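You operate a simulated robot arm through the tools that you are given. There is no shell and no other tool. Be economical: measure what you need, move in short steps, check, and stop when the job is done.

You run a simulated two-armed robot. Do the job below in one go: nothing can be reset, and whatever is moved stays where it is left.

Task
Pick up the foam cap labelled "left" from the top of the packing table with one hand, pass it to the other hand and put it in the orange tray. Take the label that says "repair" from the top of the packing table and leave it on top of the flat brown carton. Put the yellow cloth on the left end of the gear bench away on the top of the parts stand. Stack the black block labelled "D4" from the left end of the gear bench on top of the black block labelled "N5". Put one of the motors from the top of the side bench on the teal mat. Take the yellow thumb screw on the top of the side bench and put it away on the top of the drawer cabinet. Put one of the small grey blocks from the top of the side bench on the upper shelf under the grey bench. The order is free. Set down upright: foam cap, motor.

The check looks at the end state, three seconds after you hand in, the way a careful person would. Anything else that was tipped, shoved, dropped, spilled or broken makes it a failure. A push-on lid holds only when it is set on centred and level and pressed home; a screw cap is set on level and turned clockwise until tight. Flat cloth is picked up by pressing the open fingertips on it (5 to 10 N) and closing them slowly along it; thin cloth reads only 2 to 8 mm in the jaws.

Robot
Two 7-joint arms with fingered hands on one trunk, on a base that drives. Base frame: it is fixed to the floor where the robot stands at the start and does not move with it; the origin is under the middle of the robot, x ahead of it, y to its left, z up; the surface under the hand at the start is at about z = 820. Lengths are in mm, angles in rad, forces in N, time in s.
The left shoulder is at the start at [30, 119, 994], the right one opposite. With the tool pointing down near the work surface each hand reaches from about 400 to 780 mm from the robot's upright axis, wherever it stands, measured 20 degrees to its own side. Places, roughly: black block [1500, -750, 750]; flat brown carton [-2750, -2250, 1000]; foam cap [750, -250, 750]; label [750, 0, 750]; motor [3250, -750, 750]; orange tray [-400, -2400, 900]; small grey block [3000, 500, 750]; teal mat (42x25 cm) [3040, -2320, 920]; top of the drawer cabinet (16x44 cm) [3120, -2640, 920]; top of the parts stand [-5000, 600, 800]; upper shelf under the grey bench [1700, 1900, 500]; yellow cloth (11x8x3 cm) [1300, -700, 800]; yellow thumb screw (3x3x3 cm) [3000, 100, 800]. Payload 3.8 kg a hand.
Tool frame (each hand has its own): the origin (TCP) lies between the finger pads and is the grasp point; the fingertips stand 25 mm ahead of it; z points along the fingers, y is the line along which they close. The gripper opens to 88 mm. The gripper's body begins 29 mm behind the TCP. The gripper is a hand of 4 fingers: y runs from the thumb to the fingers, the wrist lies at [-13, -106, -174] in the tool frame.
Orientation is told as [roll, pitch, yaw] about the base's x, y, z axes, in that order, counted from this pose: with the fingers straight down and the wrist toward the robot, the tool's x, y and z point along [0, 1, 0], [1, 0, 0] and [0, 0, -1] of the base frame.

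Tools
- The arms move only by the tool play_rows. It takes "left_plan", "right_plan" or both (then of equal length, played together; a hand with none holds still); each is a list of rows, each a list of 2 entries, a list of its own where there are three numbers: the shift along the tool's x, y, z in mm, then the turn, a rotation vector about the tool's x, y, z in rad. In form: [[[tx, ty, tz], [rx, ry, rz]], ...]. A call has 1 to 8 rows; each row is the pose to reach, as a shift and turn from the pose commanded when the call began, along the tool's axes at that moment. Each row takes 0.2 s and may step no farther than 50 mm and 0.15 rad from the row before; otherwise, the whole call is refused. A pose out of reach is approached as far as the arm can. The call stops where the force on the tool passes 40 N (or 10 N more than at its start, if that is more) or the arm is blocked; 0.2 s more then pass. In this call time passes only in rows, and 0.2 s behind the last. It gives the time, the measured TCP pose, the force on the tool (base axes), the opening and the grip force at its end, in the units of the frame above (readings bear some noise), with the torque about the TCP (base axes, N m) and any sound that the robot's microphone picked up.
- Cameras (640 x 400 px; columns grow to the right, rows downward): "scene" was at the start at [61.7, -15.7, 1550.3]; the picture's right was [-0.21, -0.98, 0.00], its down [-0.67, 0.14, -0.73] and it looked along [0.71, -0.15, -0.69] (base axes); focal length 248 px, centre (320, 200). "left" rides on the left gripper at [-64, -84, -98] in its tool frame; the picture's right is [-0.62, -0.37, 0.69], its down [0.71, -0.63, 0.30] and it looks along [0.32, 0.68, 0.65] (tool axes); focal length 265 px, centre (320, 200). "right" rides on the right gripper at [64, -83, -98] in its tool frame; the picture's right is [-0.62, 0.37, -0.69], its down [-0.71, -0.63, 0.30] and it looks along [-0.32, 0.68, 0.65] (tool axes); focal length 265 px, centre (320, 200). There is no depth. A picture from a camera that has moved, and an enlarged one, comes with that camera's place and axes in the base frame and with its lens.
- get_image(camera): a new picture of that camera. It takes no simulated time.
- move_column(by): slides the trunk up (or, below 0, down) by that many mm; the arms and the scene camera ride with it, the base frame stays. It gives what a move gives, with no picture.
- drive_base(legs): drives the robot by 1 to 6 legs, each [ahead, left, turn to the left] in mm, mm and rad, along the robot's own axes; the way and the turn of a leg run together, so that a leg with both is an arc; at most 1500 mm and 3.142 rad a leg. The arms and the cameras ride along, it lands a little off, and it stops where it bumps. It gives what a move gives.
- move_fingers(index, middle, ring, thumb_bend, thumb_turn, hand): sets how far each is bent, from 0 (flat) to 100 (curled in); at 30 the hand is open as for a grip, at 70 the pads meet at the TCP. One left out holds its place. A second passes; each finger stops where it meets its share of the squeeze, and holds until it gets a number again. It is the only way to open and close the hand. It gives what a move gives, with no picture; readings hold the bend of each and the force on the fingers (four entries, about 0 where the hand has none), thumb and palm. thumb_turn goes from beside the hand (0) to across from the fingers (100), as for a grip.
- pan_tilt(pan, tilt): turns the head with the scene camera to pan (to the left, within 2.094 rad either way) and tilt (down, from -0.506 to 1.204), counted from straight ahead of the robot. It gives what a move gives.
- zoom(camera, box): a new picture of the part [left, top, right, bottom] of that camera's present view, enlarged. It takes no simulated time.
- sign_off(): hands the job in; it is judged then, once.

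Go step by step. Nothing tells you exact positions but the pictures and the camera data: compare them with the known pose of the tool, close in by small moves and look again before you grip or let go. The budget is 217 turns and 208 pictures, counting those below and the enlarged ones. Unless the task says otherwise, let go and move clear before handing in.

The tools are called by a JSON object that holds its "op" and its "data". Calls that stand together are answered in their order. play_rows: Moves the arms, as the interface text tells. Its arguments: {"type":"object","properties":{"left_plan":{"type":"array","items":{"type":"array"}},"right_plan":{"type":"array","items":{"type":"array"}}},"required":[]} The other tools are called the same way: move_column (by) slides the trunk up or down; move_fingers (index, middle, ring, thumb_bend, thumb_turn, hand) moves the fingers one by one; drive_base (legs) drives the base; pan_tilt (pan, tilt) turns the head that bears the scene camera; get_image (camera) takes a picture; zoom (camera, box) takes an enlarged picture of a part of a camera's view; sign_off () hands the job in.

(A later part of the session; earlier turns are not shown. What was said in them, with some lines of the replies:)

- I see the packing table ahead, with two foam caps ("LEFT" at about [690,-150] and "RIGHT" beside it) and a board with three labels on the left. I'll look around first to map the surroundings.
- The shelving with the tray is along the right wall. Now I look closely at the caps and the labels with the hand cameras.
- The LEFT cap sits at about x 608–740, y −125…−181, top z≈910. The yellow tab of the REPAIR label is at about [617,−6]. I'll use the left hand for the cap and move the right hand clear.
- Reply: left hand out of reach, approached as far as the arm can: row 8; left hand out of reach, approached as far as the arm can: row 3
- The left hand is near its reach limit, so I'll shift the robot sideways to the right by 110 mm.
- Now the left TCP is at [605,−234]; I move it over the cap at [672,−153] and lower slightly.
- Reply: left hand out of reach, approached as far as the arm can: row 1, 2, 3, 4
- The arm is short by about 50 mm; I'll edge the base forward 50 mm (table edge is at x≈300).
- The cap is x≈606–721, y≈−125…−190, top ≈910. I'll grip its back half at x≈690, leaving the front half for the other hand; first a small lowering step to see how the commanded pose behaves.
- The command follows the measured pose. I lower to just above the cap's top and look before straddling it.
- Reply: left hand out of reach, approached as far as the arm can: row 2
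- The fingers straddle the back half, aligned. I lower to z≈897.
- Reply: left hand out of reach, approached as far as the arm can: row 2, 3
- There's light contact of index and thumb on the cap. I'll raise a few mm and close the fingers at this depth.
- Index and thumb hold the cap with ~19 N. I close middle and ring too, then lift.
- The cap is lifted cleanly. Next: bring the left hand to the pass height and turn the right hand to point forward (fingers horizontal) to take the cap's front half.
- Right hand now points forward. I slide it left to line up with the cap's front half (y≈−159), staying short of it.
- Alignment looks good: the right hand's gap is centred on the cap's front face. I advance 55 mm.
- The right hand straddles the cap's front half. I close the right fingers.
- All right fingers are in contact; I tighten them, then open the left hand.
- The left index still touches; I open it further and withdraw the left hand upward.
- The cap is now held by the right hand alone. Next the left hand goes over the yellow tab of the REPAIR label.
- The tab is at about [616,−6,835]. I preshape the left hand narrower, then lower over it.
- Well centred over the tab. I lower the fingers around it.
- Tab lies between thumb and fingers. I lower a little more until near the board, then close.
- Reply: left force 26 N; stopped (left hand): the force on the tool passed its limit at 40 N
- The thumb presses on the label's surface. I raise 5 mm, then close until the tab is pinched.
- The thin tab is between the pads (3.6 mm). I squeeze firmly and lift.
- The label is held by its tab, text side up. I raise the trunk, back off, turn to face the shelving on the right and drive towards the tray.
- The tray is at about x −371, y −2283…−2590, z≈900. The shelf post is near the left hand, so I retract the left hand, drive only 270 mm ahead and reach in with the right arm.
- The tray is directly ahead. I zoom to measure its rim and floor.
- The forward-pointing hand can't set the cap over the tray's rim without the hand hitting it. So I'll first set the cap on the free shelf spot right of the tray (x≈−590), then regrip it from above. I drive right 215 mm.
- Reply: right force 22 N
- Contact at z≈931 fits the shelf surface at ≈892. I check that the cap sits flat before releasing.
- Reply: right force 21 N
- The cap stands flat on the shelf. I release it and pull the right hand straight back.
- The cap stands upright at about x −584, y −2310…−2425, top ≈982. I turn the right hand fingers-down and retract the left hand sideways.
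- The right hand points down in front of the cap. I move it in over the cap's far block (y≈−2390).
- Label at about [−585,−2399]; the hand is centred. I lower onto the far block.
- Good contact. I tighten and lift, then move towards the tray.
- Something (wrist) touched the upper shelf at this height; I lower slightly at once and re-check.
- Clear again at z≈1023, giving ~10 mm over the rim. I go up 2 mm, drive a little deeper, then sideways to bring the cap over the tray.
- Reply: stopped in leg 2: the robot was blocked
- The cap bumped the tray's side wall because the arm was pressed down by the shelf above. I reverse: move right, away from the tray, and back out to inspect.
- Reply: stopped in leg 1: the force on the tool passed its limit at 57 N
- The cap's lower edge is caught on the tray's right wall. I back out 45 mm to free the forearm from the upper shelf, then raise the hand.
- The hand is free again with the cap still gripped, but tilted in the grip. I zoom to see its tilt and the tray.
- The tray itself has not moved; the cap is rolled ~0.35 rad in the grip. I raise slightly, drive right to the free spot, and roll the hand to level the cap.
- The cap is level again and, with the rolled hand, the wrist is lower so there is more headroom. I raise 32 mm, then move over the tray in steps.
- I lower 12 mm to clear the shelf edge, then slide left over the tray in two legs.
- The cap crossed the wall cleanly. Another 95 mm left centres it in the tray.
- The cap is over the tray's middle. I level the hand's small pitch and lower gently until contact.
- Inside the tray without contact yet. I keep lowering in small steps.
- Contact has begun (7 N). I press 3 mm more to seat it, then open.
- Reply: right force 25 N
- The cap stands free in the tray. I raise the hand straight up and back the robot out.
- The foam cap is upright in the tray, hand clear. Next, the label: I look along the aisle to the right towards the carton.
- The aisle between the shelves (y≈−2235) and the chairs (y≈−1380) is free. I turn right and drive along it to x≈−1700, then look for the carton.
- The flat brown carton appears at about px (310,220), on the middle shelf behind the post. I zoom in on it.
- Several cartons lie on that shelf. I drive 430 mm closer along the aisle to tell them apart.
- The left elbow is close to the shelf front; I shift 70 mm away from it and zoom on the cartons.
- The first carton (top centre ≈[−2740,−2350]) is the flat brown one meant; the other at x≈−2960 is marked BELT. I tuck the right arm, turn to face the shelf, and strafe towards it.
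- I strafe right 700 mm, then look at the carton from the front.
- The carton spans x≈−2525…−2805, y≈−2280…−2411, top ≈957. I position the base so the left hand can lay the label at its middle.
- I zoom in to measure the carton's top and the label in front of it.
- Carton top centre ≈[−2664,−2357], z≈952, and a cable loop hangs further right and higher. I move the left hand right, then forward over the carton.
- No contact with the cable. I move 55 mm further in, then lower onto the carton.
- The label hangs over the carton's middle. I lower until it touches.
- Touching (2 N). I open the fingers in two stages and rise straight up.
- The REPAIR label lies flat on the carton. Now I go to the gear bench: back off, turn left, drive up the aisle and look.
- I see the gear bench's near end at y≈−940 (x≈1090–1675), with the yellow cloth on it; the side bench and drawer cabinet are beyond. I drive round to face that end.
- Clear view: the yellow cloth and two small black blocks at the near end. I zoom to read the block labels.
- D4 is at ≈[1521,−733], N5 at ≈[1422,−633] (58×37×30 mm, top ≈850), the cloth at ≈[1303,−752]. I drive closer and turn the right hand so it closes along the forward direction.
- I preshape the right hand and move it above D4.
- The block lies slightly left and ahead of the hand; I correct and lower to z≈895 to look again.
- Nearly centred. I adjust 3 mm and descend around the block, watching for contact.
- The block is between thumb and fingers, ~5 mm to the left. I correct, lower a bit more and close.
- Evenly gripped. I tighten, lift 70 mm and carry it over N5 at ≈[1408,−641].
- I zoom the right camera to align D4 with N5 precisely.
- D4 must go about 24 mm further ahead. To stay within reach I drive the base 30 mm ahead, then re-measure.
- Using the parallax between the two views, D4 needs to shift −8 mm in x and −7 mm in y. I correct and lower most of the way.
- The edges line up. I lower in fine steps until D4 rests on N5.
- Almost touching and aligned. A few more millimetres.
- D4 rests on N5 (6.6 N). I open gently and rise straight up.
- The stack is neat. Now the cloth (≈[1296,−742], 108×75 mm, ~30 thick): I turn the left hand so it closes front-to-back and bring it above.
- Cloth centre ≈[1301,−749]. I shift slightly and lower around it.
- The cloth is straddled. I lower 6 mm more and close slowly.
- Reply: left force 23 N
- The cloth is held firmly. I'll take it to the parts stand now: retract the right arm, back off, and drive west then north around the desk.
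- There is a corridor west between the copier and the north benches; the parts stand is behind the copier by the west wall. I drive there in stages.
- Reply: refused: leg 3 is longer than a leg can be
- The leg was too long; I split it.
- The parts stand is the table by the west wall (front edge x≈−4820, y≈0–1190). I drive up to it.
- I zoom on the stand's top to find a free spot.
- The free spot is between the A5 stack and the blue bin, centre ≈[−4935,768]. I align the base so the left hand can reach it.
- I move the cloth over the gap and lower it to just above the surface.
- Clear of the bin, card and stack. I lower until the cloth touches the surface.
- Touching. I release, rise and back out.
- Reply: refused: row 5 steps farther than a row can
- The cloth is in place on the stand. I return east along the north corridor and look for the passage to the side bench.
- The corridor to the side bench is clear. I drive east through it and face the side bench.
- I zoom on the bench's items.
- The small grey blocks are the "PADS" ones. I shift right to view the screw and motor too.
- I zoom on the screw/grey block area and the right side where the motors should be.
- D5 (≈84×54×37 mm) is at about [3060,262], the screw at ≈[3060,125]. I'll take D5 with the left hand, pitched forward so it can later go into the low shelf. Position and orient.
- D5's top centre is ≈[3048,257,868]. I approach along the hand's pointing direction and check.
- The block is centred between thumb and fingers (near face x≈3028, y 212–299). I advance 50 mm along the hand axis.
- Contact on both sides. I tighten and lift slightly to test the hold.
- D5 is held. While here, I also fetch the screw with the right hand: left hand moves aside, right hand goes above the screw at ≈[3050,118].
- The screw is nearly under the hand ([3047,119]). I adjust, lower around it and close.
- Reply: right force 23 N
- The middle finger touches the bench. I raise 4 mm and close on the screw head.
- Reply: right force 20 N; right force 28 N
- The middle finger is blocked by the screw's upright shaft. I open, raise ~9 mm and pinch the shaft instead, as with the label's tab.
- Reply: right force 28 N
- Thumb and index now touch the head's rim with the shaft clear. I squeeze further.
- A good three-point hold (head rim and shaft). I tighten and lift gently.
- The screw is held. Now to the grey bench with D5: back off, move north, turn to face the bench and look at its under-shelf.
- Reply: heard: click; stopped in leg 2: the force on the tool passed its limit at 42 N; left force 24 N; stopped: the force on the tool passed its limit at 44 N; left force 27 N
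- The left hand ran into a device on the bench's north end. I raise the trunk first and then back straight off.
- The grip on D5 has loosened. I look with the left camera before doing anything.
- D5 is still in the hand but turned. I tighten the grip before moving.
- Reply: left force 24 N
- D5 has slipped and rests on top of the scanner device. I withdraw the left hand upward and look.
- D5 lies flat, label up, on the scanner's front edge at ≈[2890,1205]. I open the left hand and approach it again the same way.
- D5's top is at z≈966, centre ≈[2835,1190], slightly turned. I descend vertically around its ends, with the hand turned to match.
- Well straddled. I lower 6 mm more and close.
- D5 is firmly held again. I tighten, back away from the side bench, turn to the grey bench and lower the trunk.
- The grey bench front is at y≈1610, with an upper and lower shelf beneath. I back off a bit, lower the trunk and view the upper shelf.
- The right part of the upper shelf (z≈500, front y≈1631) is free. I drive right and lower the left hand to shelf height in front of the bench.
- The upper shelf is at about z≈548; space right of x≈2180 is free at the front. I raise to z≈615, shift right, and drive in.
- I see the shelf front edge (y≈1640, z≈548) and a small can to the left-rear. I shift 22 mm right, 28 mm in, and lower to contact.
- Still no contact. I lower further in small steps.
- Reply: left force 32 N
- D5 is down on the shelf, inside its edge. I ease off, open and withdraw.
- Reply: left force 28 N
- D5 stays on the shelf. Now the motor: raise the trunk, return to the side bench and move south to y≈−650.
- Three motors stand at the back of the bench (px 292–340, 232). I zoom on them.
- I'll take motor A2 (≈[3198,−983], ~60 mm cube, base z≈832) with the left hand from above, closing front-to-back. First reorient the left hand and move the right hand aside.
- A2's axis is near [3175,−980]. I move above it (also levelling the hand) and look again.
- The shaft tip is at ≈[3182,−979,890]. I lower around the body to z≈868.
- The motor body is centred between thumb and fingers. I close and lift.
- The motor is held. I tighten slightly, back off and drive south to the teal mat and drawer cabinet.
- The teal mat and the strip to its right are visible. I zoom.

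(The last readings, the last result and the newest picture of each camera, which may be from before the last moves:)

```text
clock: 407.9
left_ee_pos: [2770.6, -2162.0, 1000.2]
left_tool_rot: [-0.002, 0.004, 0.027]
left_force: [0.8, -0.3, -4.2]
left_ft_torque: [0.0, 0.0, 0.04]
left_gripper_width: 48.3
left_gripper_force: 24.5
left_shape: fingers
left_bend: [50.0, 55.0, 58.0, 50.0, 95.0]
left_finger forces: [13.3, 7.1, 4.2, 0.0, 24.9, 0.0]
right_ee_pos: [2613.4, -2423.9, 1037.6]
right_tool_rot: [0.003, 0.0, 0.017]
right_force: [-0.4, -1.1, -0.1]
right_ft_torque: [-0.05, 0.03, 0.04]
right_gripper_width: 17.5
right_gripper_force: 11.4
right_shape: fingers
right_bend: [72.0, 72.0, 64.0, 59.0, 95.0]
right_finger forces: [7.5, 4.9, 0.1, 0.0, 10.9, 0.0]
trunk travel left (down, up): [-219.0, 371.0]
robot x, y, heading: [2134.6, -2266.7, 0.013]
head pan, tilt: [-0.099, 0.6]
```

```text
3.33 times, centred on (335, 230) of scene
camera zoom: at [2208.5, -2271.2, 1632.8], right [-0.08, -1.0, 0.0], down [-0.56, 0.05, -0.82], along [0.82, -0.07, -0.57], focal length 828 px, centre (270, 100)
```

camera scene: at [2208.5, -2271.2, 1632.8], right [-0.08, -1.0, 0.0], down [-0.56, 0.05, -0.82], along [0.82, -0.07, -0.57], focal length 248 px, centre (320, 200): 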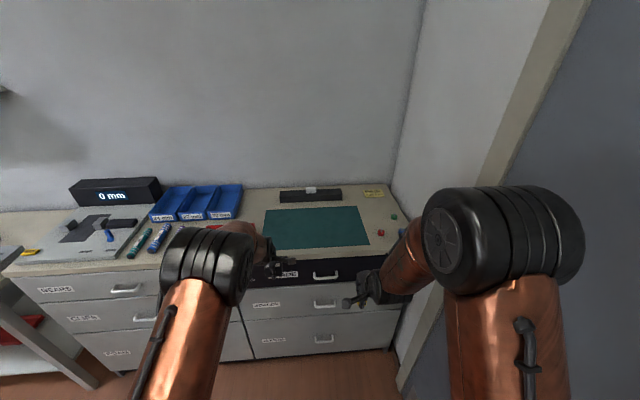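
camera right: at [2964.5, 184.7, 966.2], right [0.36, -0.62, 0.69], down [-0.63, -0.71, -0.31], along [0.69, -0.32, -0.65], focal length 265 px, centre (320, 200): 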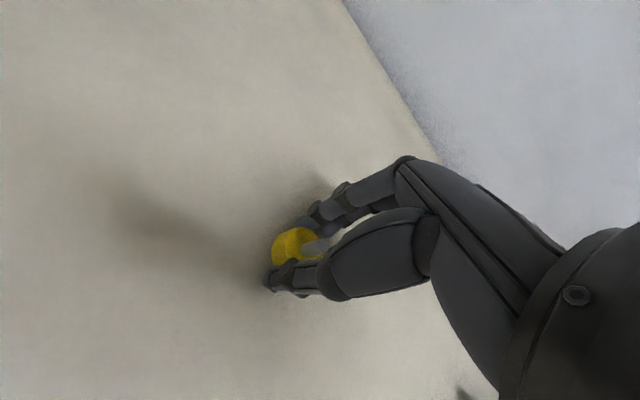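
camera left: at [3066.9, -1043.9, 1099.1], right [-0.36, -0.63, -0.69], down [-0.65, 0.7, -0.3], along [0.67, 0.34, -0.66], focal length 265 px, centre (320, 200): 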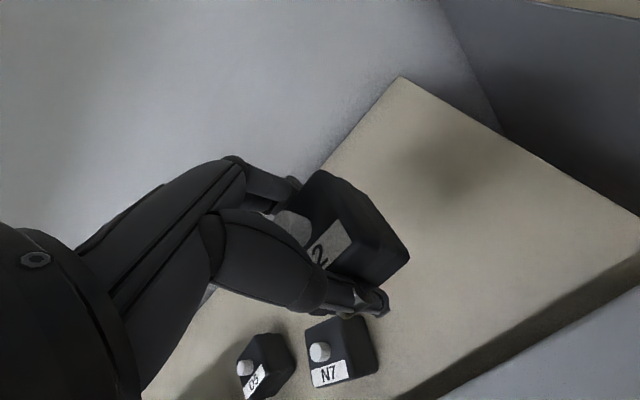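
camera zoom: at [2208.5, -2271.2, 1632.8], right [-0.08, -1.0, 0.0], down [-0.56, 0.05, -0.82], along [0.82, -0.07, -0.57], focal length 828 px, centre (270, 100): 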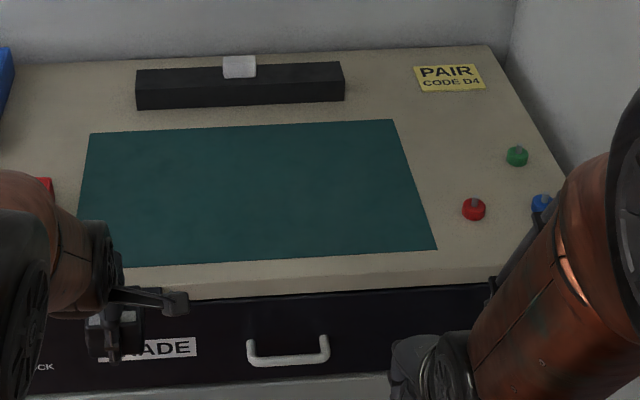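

Other thumb screws (red, green, blue) stand on the strip; the free spot for the yellow one is ≈[3090,−2605]. The wall is close on the right, so I extend the right arm (elbow in) and then drive forward.

{"op": "play_rows", "data": {"right_plan": [[[0, 40, 0], [0, 0, 0]], [[0, 80, 0], [0, 0, 0]], [[0, 120, 0], [0, 0, 0]], [[0, 150, 0], [0, 0, 0]]]}}

{"op": "drive_base", "data": {"legs": [[270, 15, -0.013]]}}

{"op": "play_rows", "data": {"left_plan": [[[-30, -4, 0], [0, 0, 0]], [[-60, -8, 0], [0, 0, 0]], [[-100, -12, 0], [0, 0, 0]], [[-120, -16, 10], [0, 0, 0]]]}}

{"op": "get_image", "data": {"camera": "scene"}}

```text
clock: 408.9
left_ee_pos: [2770.7, -2161.1, 999.6]
left_tool_rot: [-0.002, 0.004, 0.027]
left_force: [-0.1, -0.6, -3.7]
left_ft_torque: [0.01, 0.0, 0.01]
left_gripper_width: 48.3
left_gripper_force: 24.3
left_shape: fingers
left_bend: [50.0, 55.0, 58.0, 50.0, 95.0]
left_finger forces: [13.4, 7.1, 4.2, 0.0, 25.0, 0.0]
right_ee_pos: [2762.2, -2419.1, 1037.8]
right_tool_rot: [0.003, 0.0, 0.02]
right_force: [-0.3, -0.7, -1.0]
right_ft_torque: [0.0, 0.0, -0.01]
right_gripper_width: 17.2
right_gripper_force: 11.4
right_shape: fingers
right_bend: [72.0, 72.0, 64.0, 59.0, 95.0]
right_finger forces: [7.5, 5.0, 0.1, 0.0, 10.9, 0.0]
trunk travel left (down, up): [-219.0, 371.0]
robot x, y, heading: [2140.9, -2264.3, 0.015]
head pan, tilt: [-0.099, 0.6]
```

```text
clock: 410.9
left_ee_pos: [3042.7, -2143.7, 998.9]
left_tool_rot: [-0.002, 0.007, 0.025]
left_force: [0.3, -0.5, -5.5]
left_ft_torque: [0.01, -0.04, 0.02]
left_gripper_width: 48.3
left_gripper_force: 25.4
left_shape: fingers
left_bend: [50.0, 55.0, 58.0, 50.0, 95.0]
left_finger forces: [13.4, 7.1, 4.2, 0.0, 24.9, 0.0]
right_ee_pos: [3034.1, -2402.1, 1038.4]
right_tool_rot: [0.003, 0.001, 0.016]
right_force: [-0.6, 0.0, -1.0]
right_ft_torque: [0.02, -0.02, 0.02]
right_gripper_width: 17.3
right_gripper_force: 11.6
right_shape: fingers
right_bend: [72.0, 72.0, 64.0, 59.0, 95.0]
right_finger forces: [7.4, 5.1, 0.0, 0.1, 10.9, 0.0]
trunk travel left (down, up): [-219.0, 371.0]
robot x, y, heading: [2409.8, -2248.6, 0.014]
head pan, tilt: [-0.099, 0.6]
```

```text
clock: 411.9
left_ee_pos: [3030.5, -2263.6, 989.9]
left_tool_rot: [-0.002, 0.005, 0.027]
left_force: [0.4, -0.5, -4.4]
left_ft_torque: [0.02, -0.01, 0.01]
left_gripper_width: 48.0
left_gripper_force: 24.3
left_shape: fingers
left_bend: [50.0, 55.0, 58.0, 50.0, 95.0]
left_finger forces: [13.2, 7.0, 4.2, 0.1, 24.9, 0.0]
right_ee_pos: [3033.5, -2402.2, 1037.3]
right_tool_rot: [0.0, 0.0, 0.017]
right_force: [-0.7, 0.2, -0.2]
right_ft_torque: [0.01, -0.03, -0.01]
right_gripper_width: 17.4
right_gripper_force: 11.6
right_shape: fingers
right_bend: [72.0, 72.0, 64.0, 59.0, 95.0]
right_finger forces: [7.4, 5.1, 0.0, 0.0, 11.0, 0.0]
trunk travel left (down, up): [-219.0, 371.0]
robot x, y, heading: [2410.8, -2244.6, 0.013]
head pan, tilt: [-0.099, 0.6]
```

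```text
34 pictures are left
camera scene: at [2481.3, -2252.4, 1632.8], right [-0.09, -1.0, 0.0], down [-0.56, 0.05, -0.82], along [0.82, -0.07, -0.57], focal length 248 px, centre (320, 200)
```

scene: 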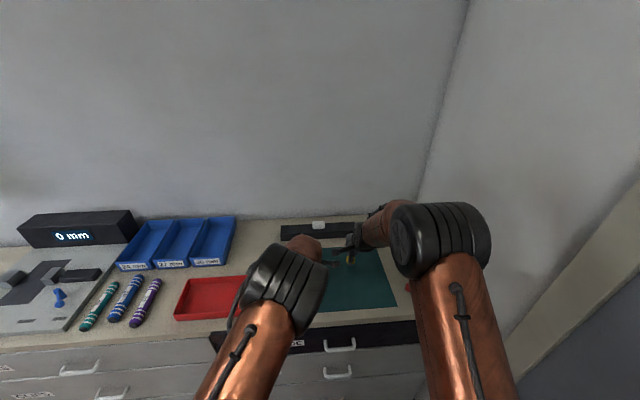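

I check the motor over the mat with the left camera.

{"op": "get_image", "data": {"camera": "left"}}

```text
33 pictures are left
camera left: at [2950.4, -2329.9, 1088.9], right [-0.36, -0.63, -0.69], down [-0.65, 0.7, -0.3], along [0.67, 0.34, -0.66], focal length 265 px, centre (320, 200)
```

left: 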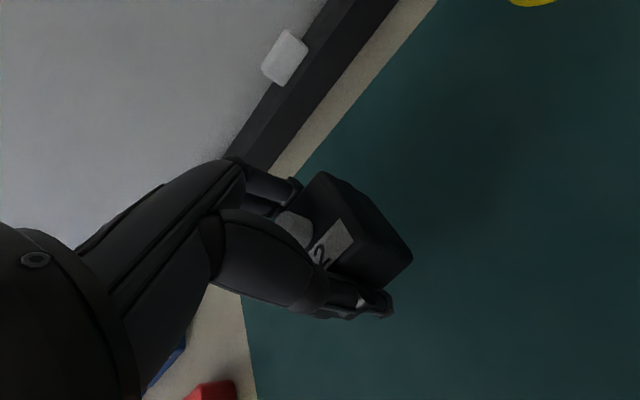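

The motor is well over the mat. I lower to contact.

{"op": "play_rows", "data": {"left_plan": [[[0, 0, 10], [0, 0, 0]], [[0, 0, 18], [0, 0, 0]], [[0, 0, 24], [0, 0, 0]], [[0, 0, 28], [0, 0, 0]], [[0, 0, 32], [0, 0, 0]]]}}

```text
clock: 413.1
left_ee_pos: [3030.6, -2265.4, 957.3]
left_tool_rot: [-0.003, 0.006, 0.026]
left_force: [-0.2, -0.6, -4.0]
left_ft_torque: [0.01, -0.03, -0.02]
left_gripper_width: 48.2
left_gripper_force: 24.7
left_shape: fingers
left_bend: [50.0, 55.0, 58.0, 50.0, 95.0]
left_finger forces: [13.2, 7.0, 4.2, 0.0, 24.7, 0.1]
right_ee_pos: [3033.4, -2401.4, 1037.7]
right_tool_rot: [0.001, -0.001, 0.015]
right_force: [0.1, 0.9, 0.2]
right_ft_torque: [0.02, 0.01, -0.03]
right_gripper_width: 17.4
right_gripper_force: 11.7
right_shape: fingers
right_bend: [72.0, 72.0, 64.0, 59.0, 95.0]
right_finger forces: [7.4, 5.1, 0.0, 0.1, 10.9, 0.0]
trunk travel left (down, up): [-219.0, 371.0]
robot x, y, heading: [2411.5, -2245.1, 0.011]
head pan, tilt: [-0.099, 0.6]
```

{"op": "play_rows", "data": {"left_plan": [[[0, 0, 3], [0, 0, 0]], [[0, 0, 6], [0, 0, 0]], [[0, 0, 9], [0, 0, 0]], [[0, 0, 12], [0, 0, 0]], [[0, 0, 15], [0, 0, 0]]]}}

```text
clock: 414.3
left_ee_pos: [3029.6, -2265.5, 949.0]
left_tool_rot: [-0.006, -0.011, 0.023]
left_force: [-3.5, 2.0, 31.9]
left_ft_torque: [0.17, -0.81, 0.04]
left_gripper_width: 48.3
left_gripper_force: 32.7
left_shape: fingers
left_bend: [51.0, 54.0, 58.0, 52.0, 95.0]
left_finger forces: [12.3, 18.7, 5.0, 0.1, 28.8, 0.0]
right_ee_pos: [3029.3, -2401.9, 1041.2]
right_tool_rot: [0.001, -0.004, 0.016]
right_force: [0.6, -0.1, -0.2]
right_ft_torque: [-0.01, 0.0, 0.01]
right_gripper_width: 17.2
right_gripper_force: 11.5
right_shape: fingers
right_bend: [72.0, 72.0, 64.0, 59.0, 95.0]
right_finger forces: [7.4, 5.2, 0.0, 0.0, 11.0, 0.1]
trunk travel left (down, up): [-219.0, 371.0]
robot x, y, heading: [2412.7, -2243.8, 0.018]
head pan, tilt: [-0.099, 0.6]
```

Seated on the mat. I relieve the pressure, open and lift off.

{"op": "play_rows", "data": {"left_plan": [[[0, 0, -2], [0, 0, 0]], [[0, 0, -3], [0, 0, 0]]]}}

{"op": "move_fingers", "data": {"hand": "left", "index": 40, "middle": 42, "ring": 42, "thumb_bend": 40}}

{"op": "move_fingers", "data": {"hand": "left", "index": 26, "middle": 26, "ring": 26, "thumb_bend": 26}}

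{"op": "play_rows", "data": {"left_plan": [[[0, 0, -20], [0, 0, 0]], [[0, 0, -45], [0, 0, 0]], [[0, 0, -80], [0, 0, 0]], [[30, -20, -100], [0, 0, 0]], [[65, -50, -105], [0, 0, 0]], [[100, -80, -105], [0, 0, 0]]]}}

{"op": "get_image", "data": {"camera": "left"}}

```text
clock: 414.9
left_ee_pos: [3030.9, -2266.1, 950.6]
left_tool_rot: [-0.004, -0.001, 0.025]
left_force: [1.0, 0.5, 26.8]
left_ft_torque: [0.07, -0.79, -0.03]
left_gripper_width: 48.2
left_gripper_force: 31.1
left_shape: fingers
left_bend: [51.0, 54.0, 57.0, 52.0, 95.0]
left_finger forces: [14.0, 16.6, 5.1, 0.1, 26.4, 0.0]
right_ee_pos: [3030.7, -2402.9, 1039.5]
right_tool_rot: [0.001, -0.002, 0.015]
right_force: [0.4, 0.3, -0.6]
right_ft_torque: [0.02, 0.03, 0.0]
right_gripper_width: 17.3
right_gripper_force: 11.9
right_shape: fingers
right_bend: [72.0, 72.0, 64.0, 59.0, 95.0]
right_finger forces: [7.4, 5.2, 0.0, 0.1, 11.0, 0.0]
trunk travel left (down, up): [-219.0, 371.0]
robot x, y, heading: [2412.1, -2246.3, 0.018]
head pan, tilt: [-0.099, 0.6]
```

```text
clock: 415.9
left_ee_pos: [3027.9, -2265.2, 947.5]
left_tool_rot: [0.002, 0.003, 0.027]
left_force: [-6.0, -0.6, 12.4]
left_ft_torque: [0.11, -0.3, -0.04]
left_gripper_width: 66.0
left_gripper_force: 8.3
left_shape: fingers
left_bend: [40.0, 45.0, 42.0, 39.0, 97.0]
left_finger forces: [0.2, 12.1, 0.0, 0.0, 3.5, 0.0]
right_ee_pos: [3030.8, -2402.5, 1038.5]
right_tool_rot: [0.002, -0.001, 0.015]
right_force: [-0.2, -0.3, 0.2]
right_ft_torque: [0.0, 0.01, -0.02]
right_gripper_width: 17.3
right_gripper_force: 12.0
right_shape: fingers
right_bend: [72.0, 72.0, 64.0, 59.0, 95.0]
right_finger forces: [7.5, 5.1, 0.0, 0.0, 11.0, 0.0]
trunk travel left (down, up): [-219.0, 371.0]
robot x, y, heading: [2414.2, -2244.0, 0.016]
head pan, tilt: [-0.099, 0.6]
```

```text
clock: 416.9
left_ee_pos: [3030.3, -2265.6, 945.0]
left_tool_rot: [-0.003, 0.005, 0.027]
left_force: [0.0, 0.5, -0.2]
left_ft_torque: [0.01, 0.01, -0.02]
left_gripper_width: 92.6
left_gripper_force: 0.1
left_shape: fingers
left_bend: [26.0, 26.0, 26.0, 26.0, 97.0]
left_finger forces: [0.0, 0.0, 0.0, 0.0, 0.1, 0.0]
right_ee_pos: [3032.0, -2402.7, 1037.8]
right_tool_rot: [0.003, 0.0, 0.015]
right_force: [-0.3, -0.3, -0.1]
right_ft_torque: [0.0, 0.04, 0.01]
right_gripper_width: 17.3
right_gripper_force: 11.7
right_shape: fingers
right_bend: [72.0, 72.0, 64.0, 59.0, 95.0]
right_finger forces: [7.4, 5.1, 0.0, 0.0, 10.9, 0.0]
trunk travel left (down, up): [-219.0, 371.0]
robot x, y, heading: [2409.7, -2244.4, 0.012]
head pan, tilt: [-0.099, 0.6]
```

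```text
clock: 418.3
left_ee_pos: [2945.0, -2163.1, 1054.9]
left_tool_rot: [-0.002, 0.004, 0.026]
left_force: [0.3, 0.2, 0.3]
left_ft_torque: [-0.02, 0.01, -0.02]
left_gripper_width: 92.3
left_gripper_force: 0.0
left_shape: fingers
left_bend: [26.0, 26.0, 26.0, 26.0, 97.0]
left_finger forces: [0.1, 0.0, 0.0, 0.0, 0.0, 0.0]
right_ee_pos: [3032.6, -2402.0, 1036.3]
right_tool_rot: [0.0, -0.001, 0.015]
right_force: [0.1, 0.8, -0.7]
right_ft_torque: [-0.03, 0.02, -0.02]
right_gripper_width: 17.3
right_gripper_force: 11.4
right_shape: fingers
right_bend: [72.0, 72.0, 64.0, 59.0, 95.0]
right_finger forces: [7.4, 5.1, 0.0, 0.0, 11.1, 0.0]
trunk travel left (down, up): [-219.0, 371.0]
robot x, y, heading: [2411.1, -2245.8, 0.016]
head pan, tilt: [-0.099, 0.6]
```

```text
32 pictures are left
camera left: at [2864.9, -2229.1, 1154.2], right [-0.35, -0.63, -0.69], down [-0.65, 0.7, -0.3], along [0.67, 0.34, -0.66], focal length 265 px, centre (320, 200)
```

left: 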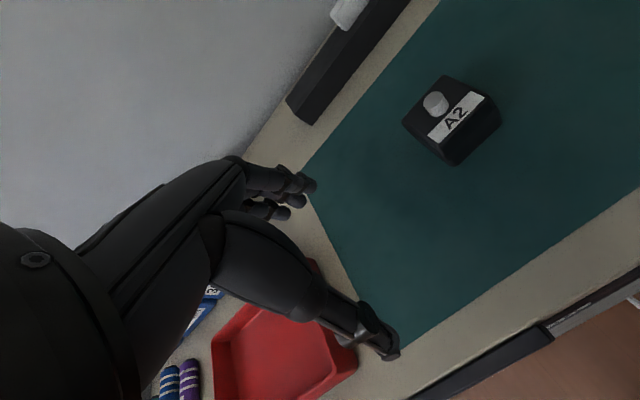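

The motor stands upright on the mat. Now the right hand carries the screw over the free spot on the strip.

{"op": "play_rows", "data": {"right_plan": [[[-40, 8, 0], [0, 0, 0]], [[-80, 18, 0], [0, 0, 0]], [[-120, 30, 0], [0, 0, 0]], [[-160, 42, 10], [0, 0, 0]], [[-200, 54, 20], [0, 0, 0]]]}}

{"op": "get_image", "data": {"camera": "right"}}

{"op": "get_image", "data": {"camera": "scene"}}

```text
clock: 419.5
left_ee_pos: [2946.9, -2164.8, 1054.4]
left_tool_rot: [0.0, 0.003, 0.026]
left_force: [1.2, 0.4, -0.4]
left_ft_torque: [0.01, 0.01, -0.01]
left_gripper_width: 92.2
left_gripper_force: 0.0
left_shape: fingers
left_bend: [26.0, 26.0, 26.0, 26.0, 97.0]
left_finger forces: [0.1, 0.1, 0.0, 0.1, 0.0, 0.0]
right_ee_pos: [3088.5, -2608.9, 1014.8]
right_tool_rot: [0.002, 0.001, 0.016]
right_force: [-0.1, 0.0, -0.7]
right_ft_torque: [0.01, 0.01, 0.0]
right_gripper_width: 17.5
right_gripper_force: 11.4
right_shape: fingers
right_bend: [72.0, 72.0, 64.0, 59.0, 95.0]
right_finger forces: [7.4, 5.2, 0.0, 0.1, 11.0, 0.0]
trunk travel left (down, up): [-219.0, 371.0]
robot x, y, heading: [2409.9, -2246.3, 0.015]
head pan, tilt: [-0.099, 0.6]
```

```text
31 pictures are left
camera right: at [3004.4, -2546.2, 1113.3], right [0.38, -0.62, 0.69], down [-0.62, -0.72, -0.31], along [0.69, -0.31, -0.65], focal length 265 px, centre (320, 200)
```

right: 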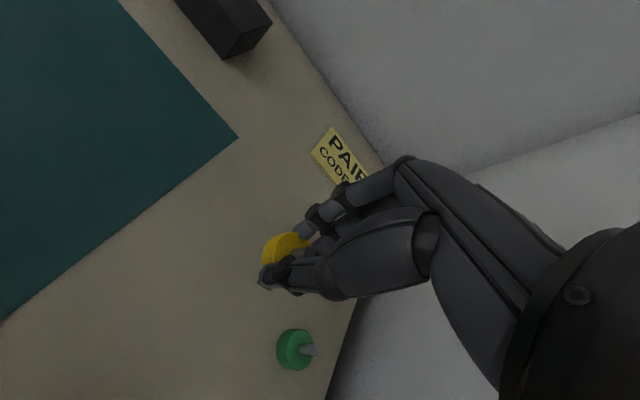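

```text
30 pictures are left
camera scene: at [2481.0, -2253.8, 1632.8], right [-0.09, -1.0, 0.0], down [-0.56, 0.05, -0.82], along [0.82, -0.07, -0.57], focal length 248 px, centre (320, 200)
```

scene: 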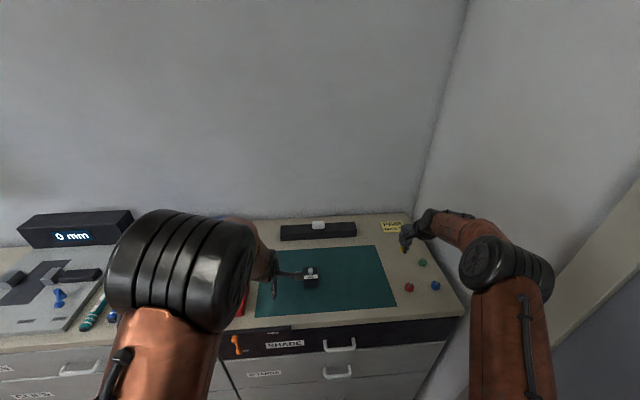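

Spot is clear (green screw ~77 mm away). I lower the screw.

{"op": "play_rows", "data": {"right_plan": [[[0, 0, 18], [0, 0, 0]], [[0, 0, 34], [0, 0, 0]], [[0, 0, 46], [0, 0, 0]], [[0, 0, 52], [0, 0, 0]]]}}

{"op": "zoom", "data": {"camera": "right", "box": [220, 180, 400, 310]}}

```text
clock: 420.5
left_ee_pos: [2946.4, -2163.8, 1054.4]
left_tool_rot: [-0.001, 0.005, 0.025]
left_force: [0.7, 0.5, 0.2]
left_ft_torque: [-0.04, 0.01, -0.02]
left_gripper_width: 92.2
left_gripper_force: 0.1
left_shape: fingers
left_bend: [26.0, 26.0, 26.0, 26.0, 97.0]
left_finger forces: [0.0, 0.0, 0.1, 0.0, 0.0, 0.0]
right_ee_pos: [3088.3, -2602.0, 964.4]
right_tool_rot: [0.002, 0.001, 0.017]
right_force: [-0.3, 0.1, 1.2]
right_ft_torque: [0.04, 0.02, -0.02]
right_gripper_width: 17.1
right_gripper_force: 12.3
right_shape: fingers
right_bend: [72.0, 72.0, 64.0, 59.0, 95.0]
right_finger forces: [7.3, 5.2, 0.0, 0.1, 11.0, 0.0]
trunk travel left (down, up): [-219.0, 371.0]
robot x, y, heading: [2408.9, -2248.2, 0.014]
head pan, tilt: [-0.099, 0.6]
```

```text
3.08 times, centred on (310, 245) of right
camera zoom: at [3005.1, -2539.9, 1062.4], right [0.38, -0.62, 0.69], down [-0.62, -0.72, -0.31], along [0.69, -0.31, -0.65], focal length 817 px, centre (351, 62)
```

zoom: 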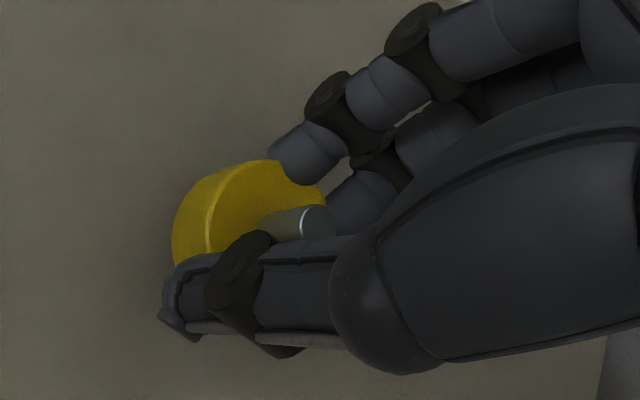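

{"op": "play_rows", "data": {"right_plan": [[[0, 0, 2], [0, 0, 0]], [[0, 0, 4], [0, 0, 0]], [[0, 0, 6], [0, 0, 0]], [[0, 0, 8], [0, 0, 0]]]}}

```text
clock: 421.5
left_ee_pos: [2946.7, -2164.3, 1054.6]
left_tool_rot: [-0.002, 0.005, 0.027]
left_force: [0.0, 0.6, 0.3]
left_ft_torque: [0.0, -0.03, 0.01]
left_gripper_width: 92.1
left_gripper_force: 0.0
left_shape: fingers
left_bend: [26.0, 26.0, 26.0, 26.0, 97.0]
left_finger forces: [0.0, 0.0, 0.0, 0.0, 0.0, 0.0]
right_ee_pos: [3087.9, -2601.0, 957.5]
right_tool_rot: [0.003, -0.002, 0.016]
right_force: [-0.5, 0.4, 0.7]
right_ft_torque: [0.02, -0.01, 0.01]
right_gripper_width: 17.2
right_gripper_force: 12.0
right_shape: fingers
right_bend: [72.0, 72.0, 64.0, 59.0, 95.0]
right_finger forces: [7.4, 5.2, 0.0, 0.0, 10.9, 0.0]
trunk travel left (down, up): [-219.0, 371.0]
robot x, y, heading: [2412.2, -2246.6, 0.016]
head pan, tilt: [-0.099, 0.6]
```

{"op": "play_rows", "data": {"right_plan": [[[0, 0, 2], [0, 0, 0]], [[0, 0, 4], [0, 0, 0]], [[0, 0, 6], [0, 0, 0]]]}}

{"op": "zoom", "data": {"camera": "right", "box": [220, 180, 400, 310]}}

```text
clock: 422.3
left_ee_pos: [2946.0, -2164.7, 1056.2]
left_tool_rot: [-0.003, 0.004, 0.025]
left_force: [0.2, 0.2, -0.4]
left_ft_torque: [0.01, -0.01, -0.01]
left_gripper_width: 91.9
left_gripper_force: 0.0
left_shape: fingers
left_bend: [26.0, 26.0, 26.0, 26.0, 97.0]
left_finger forces: [0.0, 0.1, 0.0, 0.0, 0.0, 0.0]
right_ee_pos: [3089.2, -2601.5, 952.1]
right_tool_rot: [0.001, -0.003, 0.015]
right_force: [0.0, -0.6, 6.6]
right_ft_torque: [0.03, 0.1, 0.0]
right_gripper_width: 17.1
right_gripper_force: 12.3
right_shape: fingers
right_bend: [72.0, 72.0, 64.0, 59.0, 95.0]
right_finger forces: [8.1, 6.0, 0.1, 0.1, 11.4, 0.0]
trunk travel left (down, up): [-219.0, 371.0]
robot x, y, heading: [2410.6, -2245.1, 0.014]
head pan, tilt: [-0.099, 0.6]
```

```text
3.08 times, centred on (310, 245) of right
camera zoom: at [3006.4, -2538.9, 1050.6], right [0.38, -0.62, 0.69], down [-0.62, -0.72, -0.31], along [0.69, -0.31, -0.65], focal length 817 px, centre (351, 62)
```

zoom: 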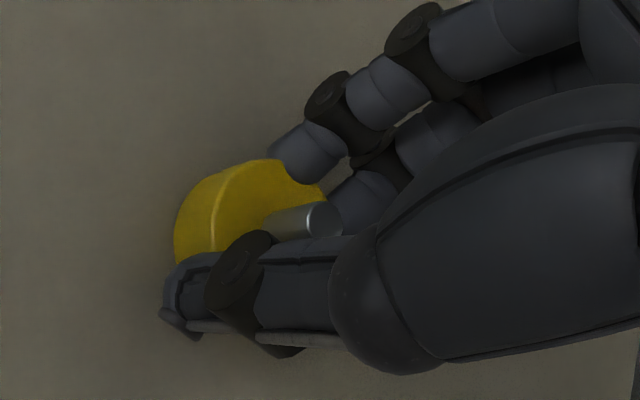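

Contact at 952 (6.6 N). I open slowly and lift straight up.

{"op": "move_fingers", "data": {"hand": "right", "index": 58, "middle": 60, "ring": 56, "thumb_bend": 54}}

{"op": "move_fingers", "data": {"hand": "right", "index": 44, "middle": 42, "ring": 44, "thumb_bend": 42}}

{"op": "get_image", "data": {"camera": "right"}}

```text
clock: 423.3
left_ee_pos: [2946.2, -2164.6, 1055.8]
left_tool_rot: [-0.002, 0.005, 0.026]
left_force: [0.6, -1.3, -0.6]
left_ft_torque: [0.01, 0.0, -0.02]
left_gripper_width: 92.3
left_gripper_force: 0.0
left_shape: fingers
left_bend: [26.0, 26.0, 26.0, 26.0, 97.0]
left_finger forces: [0.0, 0.0, 0.1, 0.0, 0.0, 0.0]
right_ee_pos: [3089.5, -2601.7, 951.0]
right_tool_rot: [0.001, 0.0, 0.015]
right_force: [0.1, -0.3, 0.6]
right_ft_torque: [0.0, 0.02, -0.02]
right_gripper_width: 29.3
right_gripper_force: 0.1
right_shape: fingers
right_bend: [57.0, 60.0, 56.0, 54.0, 97.0]
right_finger forces: [0.0, 0.0, 0.0, 0.0, 0.0, 0.0]
trunk travel left (down, up): [-219.0, 371.0]
robot x, y, heading: [2410.4, -2247.9, 0.016]
head pan, tilt: [-0.099, 0.6]
```

```text
clock: 424.3
left_ee_pos: [2946.6, -2163.7, 1055.3]
left_tool_rot: [-0.002, 0.006, 0.026]
left_force: [-0.5, 0.2, -0.1]
left_ft_torque: [0.02, -0.03, 0.02]
left_gripper_width: 92.3
left_gripper_force: 0.0
left_shape: fingers
left_bend: [26.0, 26.0, 26.0, 26.0, 97.0]
left_finger forces: [0.0, 0.0, 0.0, 0.0, 0.0, 0.0]
right_ee_pos: [3089.1, -2601.2, 950.2]
right_tool_rot: [0.002, 0.0, 0.015]
right_force: [-0.2, -0.6, 0.0]
right_ft_torque: [0.02, -0.02, -0.01]
right_gripper_width: 56.5
right_gripper_force: 0.0
right_shape: fingers
right_bend: [44.0, 42.0, 44.0, 42.0, 97.0]
right_finger forces: [0.1, 0.0, 0.0, 0.0, 0.0, 0.0]
trunk travel left (down, up): [-219.0, 371.0]
robot x, y, heading: [2411.7, -2249.9, 0.017]
head pan, tilt: [-0.099, 0.6]
```

```text
27 pictures are left
camera right: at [3006.6, -2538.8, 1049.2], right [0.38, -0.62, 0.69], down [-0.62, -0.72, -0.31], along [0.69, -0.31, -0.65], focal length 265 px, centre (320, 200)
```

right: 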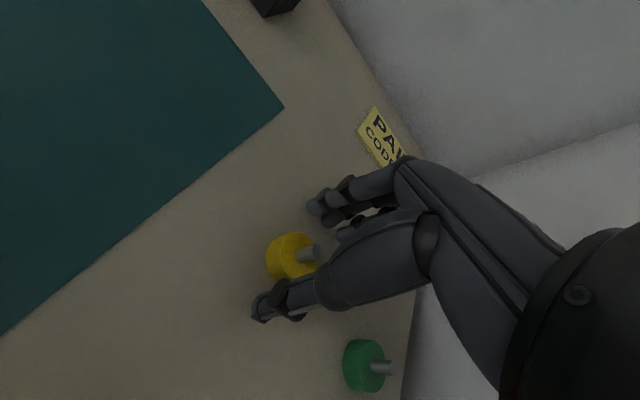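

The screw stands upright. I raise the hand straight up, bring it back and retreat the base.

{"op": "play_rows", "data": {"right_plan": [[[0, 0, -15], [0, 0, 0]], [[0, 0, -40], [0, 0, 0]], [[0, 0, -75], [0, 0, 0]], [[20, 0, -100], [0, 0, 0]], [[60, -10, -105], [0, 0, 0]], [[105, -20, -105], [0, 0, 0]], [[145, -35, -105], [0, 0, 0]]]}}

{"op": "drive_base", "data": {"legs": [[-300, 0, 0]]}}

{"op": "zoom", "data": {"camera": "scene", "box": [240, 170, 430, 290]}}

```text
clock: 425.9
left_ee_pos: [2946.0, -2162.5, 1054.5]
left_tool_rot: [-0.001, 0.004, 0.027]
left_force: [0.2, 0.0, 0.2]
left_ft_torque: [-0.04, -0.02, -0.04]
left_gripper_width: 92.3
left_gripper_force: 0.0
left_shape: fingers
left_bend: [26.0, 26.0, 26.0, 26.0, 97.0]
left_finger forces: [0.0, 0.0, 0.1, 0.0, 0.1, 0.1]
right_ee_pos: [3050.8, -2456.2, 1059.2]
right_tool_rot: [0.0, -0.003, 0.016]
right_force: [0.0, 0.0, -0.1]
right_ft_torque: [0.02, 0.02, 0.0]
right_gripper_width: 56.4
right_gripper_force: 0.0
right_shape: fingers
right_bend: [44.0, 42.0, 44.0, 42.0, 97.0]
right_finger forces: [0.0, 0.0, 0.0, 0.0, 0.0, 0.1]
trunk travel left (down, up): [-219.0, 371.0]
robot x, y, heading: [2410.0, -2245.1, 0.014]
head pan, tilt: [-0.099, 0.6]
```

```text
clock: 427.9
left_ee_pos: [2645.6, -2167.3, 1055.0]
left_tool_rot: [-0.001, 0.003, 0.028]
left_force: [-0.2, 0.5, -0.4]
left_ft_torque: [0.0, 0.0, 0.0]
left_gripper_width: 92.3
left_gripper_force: 0.1
left_shape: fingers
left_bend: [26.0, 26.0, 26.0, 26.0, 97.0]
left_finger forces: [0.1, 0.0, 0.0, 0.0, 0.0, 0.0]
right_ee_pos: [2751.0, -2459.5, 1058.2]
right_tool_rot: [0.002, -0.004, 0.019]
right_force: [-0.6, -0.5, 0.4]
right_ft_torque: [0.0, -0.01, 0.01]
right_gripper_width: 56.5
right_gripper_force: 0.1
right_shape: fingers
right_bend: [44.0, 42.0, 44.0, 42.0, 97.0]
right_finger forces: [0.0, 0.1, 0.0, 0.0, 0.1, 0.0]
trunk travel left (down, up): [-219.0, 371.0]
robot x, y, heading: [2109.2, -2254.3, 0.024]
head pan, tilt: [-0.099, 0.6]
```

```text
3.33 times, centred on (335, 230) of scene
camera zoom: at [2179.1, -2256.9, 1632.9], right [-0.08, -1.0, 0.0], down [-0.56, 0.05, -0.83], along [0.82, -0.07, -0.56], focal length 828 px, centre (270, 100)
```

zoom: 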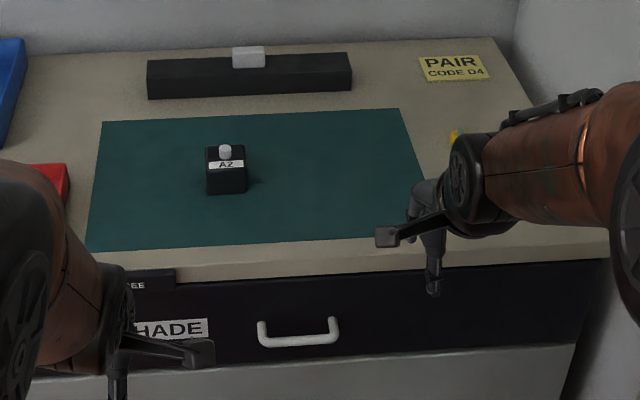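

All seven items are placed and both hands are empty and clear, so I hand the job in.

{"op": "sign_off", "data": {}}

```text
The job is handed in.
```

I placed all seven items and handed the job in with both hands empty and clear; the one problem was that I knocked block D5 into the scanner on the side bench.

- **Foam cap "left":** upright in the orange tray, after passing from the left hand to the right. On the first try it bumped the tray's side wall, but the tray did not move. I also set it on the shelf once to regrip it.
- **"Repair" label:** flat on top of the flat brown carton.
- **Yellow cloth:** on the parts stand, between the A5 stack and the blue bin.
- **Black blocks:** D4 sits squarely on N5.
- **Motor:** A2 is upright on the teal mat.
- **Yellow thumb screw:** upright on the drawer cabinet top, next to the red, green and blue ones.
- **Small grey block:** D5 is on the upper shelf under the grey bench, just inside the front edge. I only saw part of it in the last picture of that shelf.

**Scanner bump:** on the way to the shelf, D5 hit the scanner and I heard a click, possibly from its SCAN button. D5 slipped from the hand onto the scanner and I picked it up again. The scanner looked in place afterwards, but I had no earlier picture to compare with.
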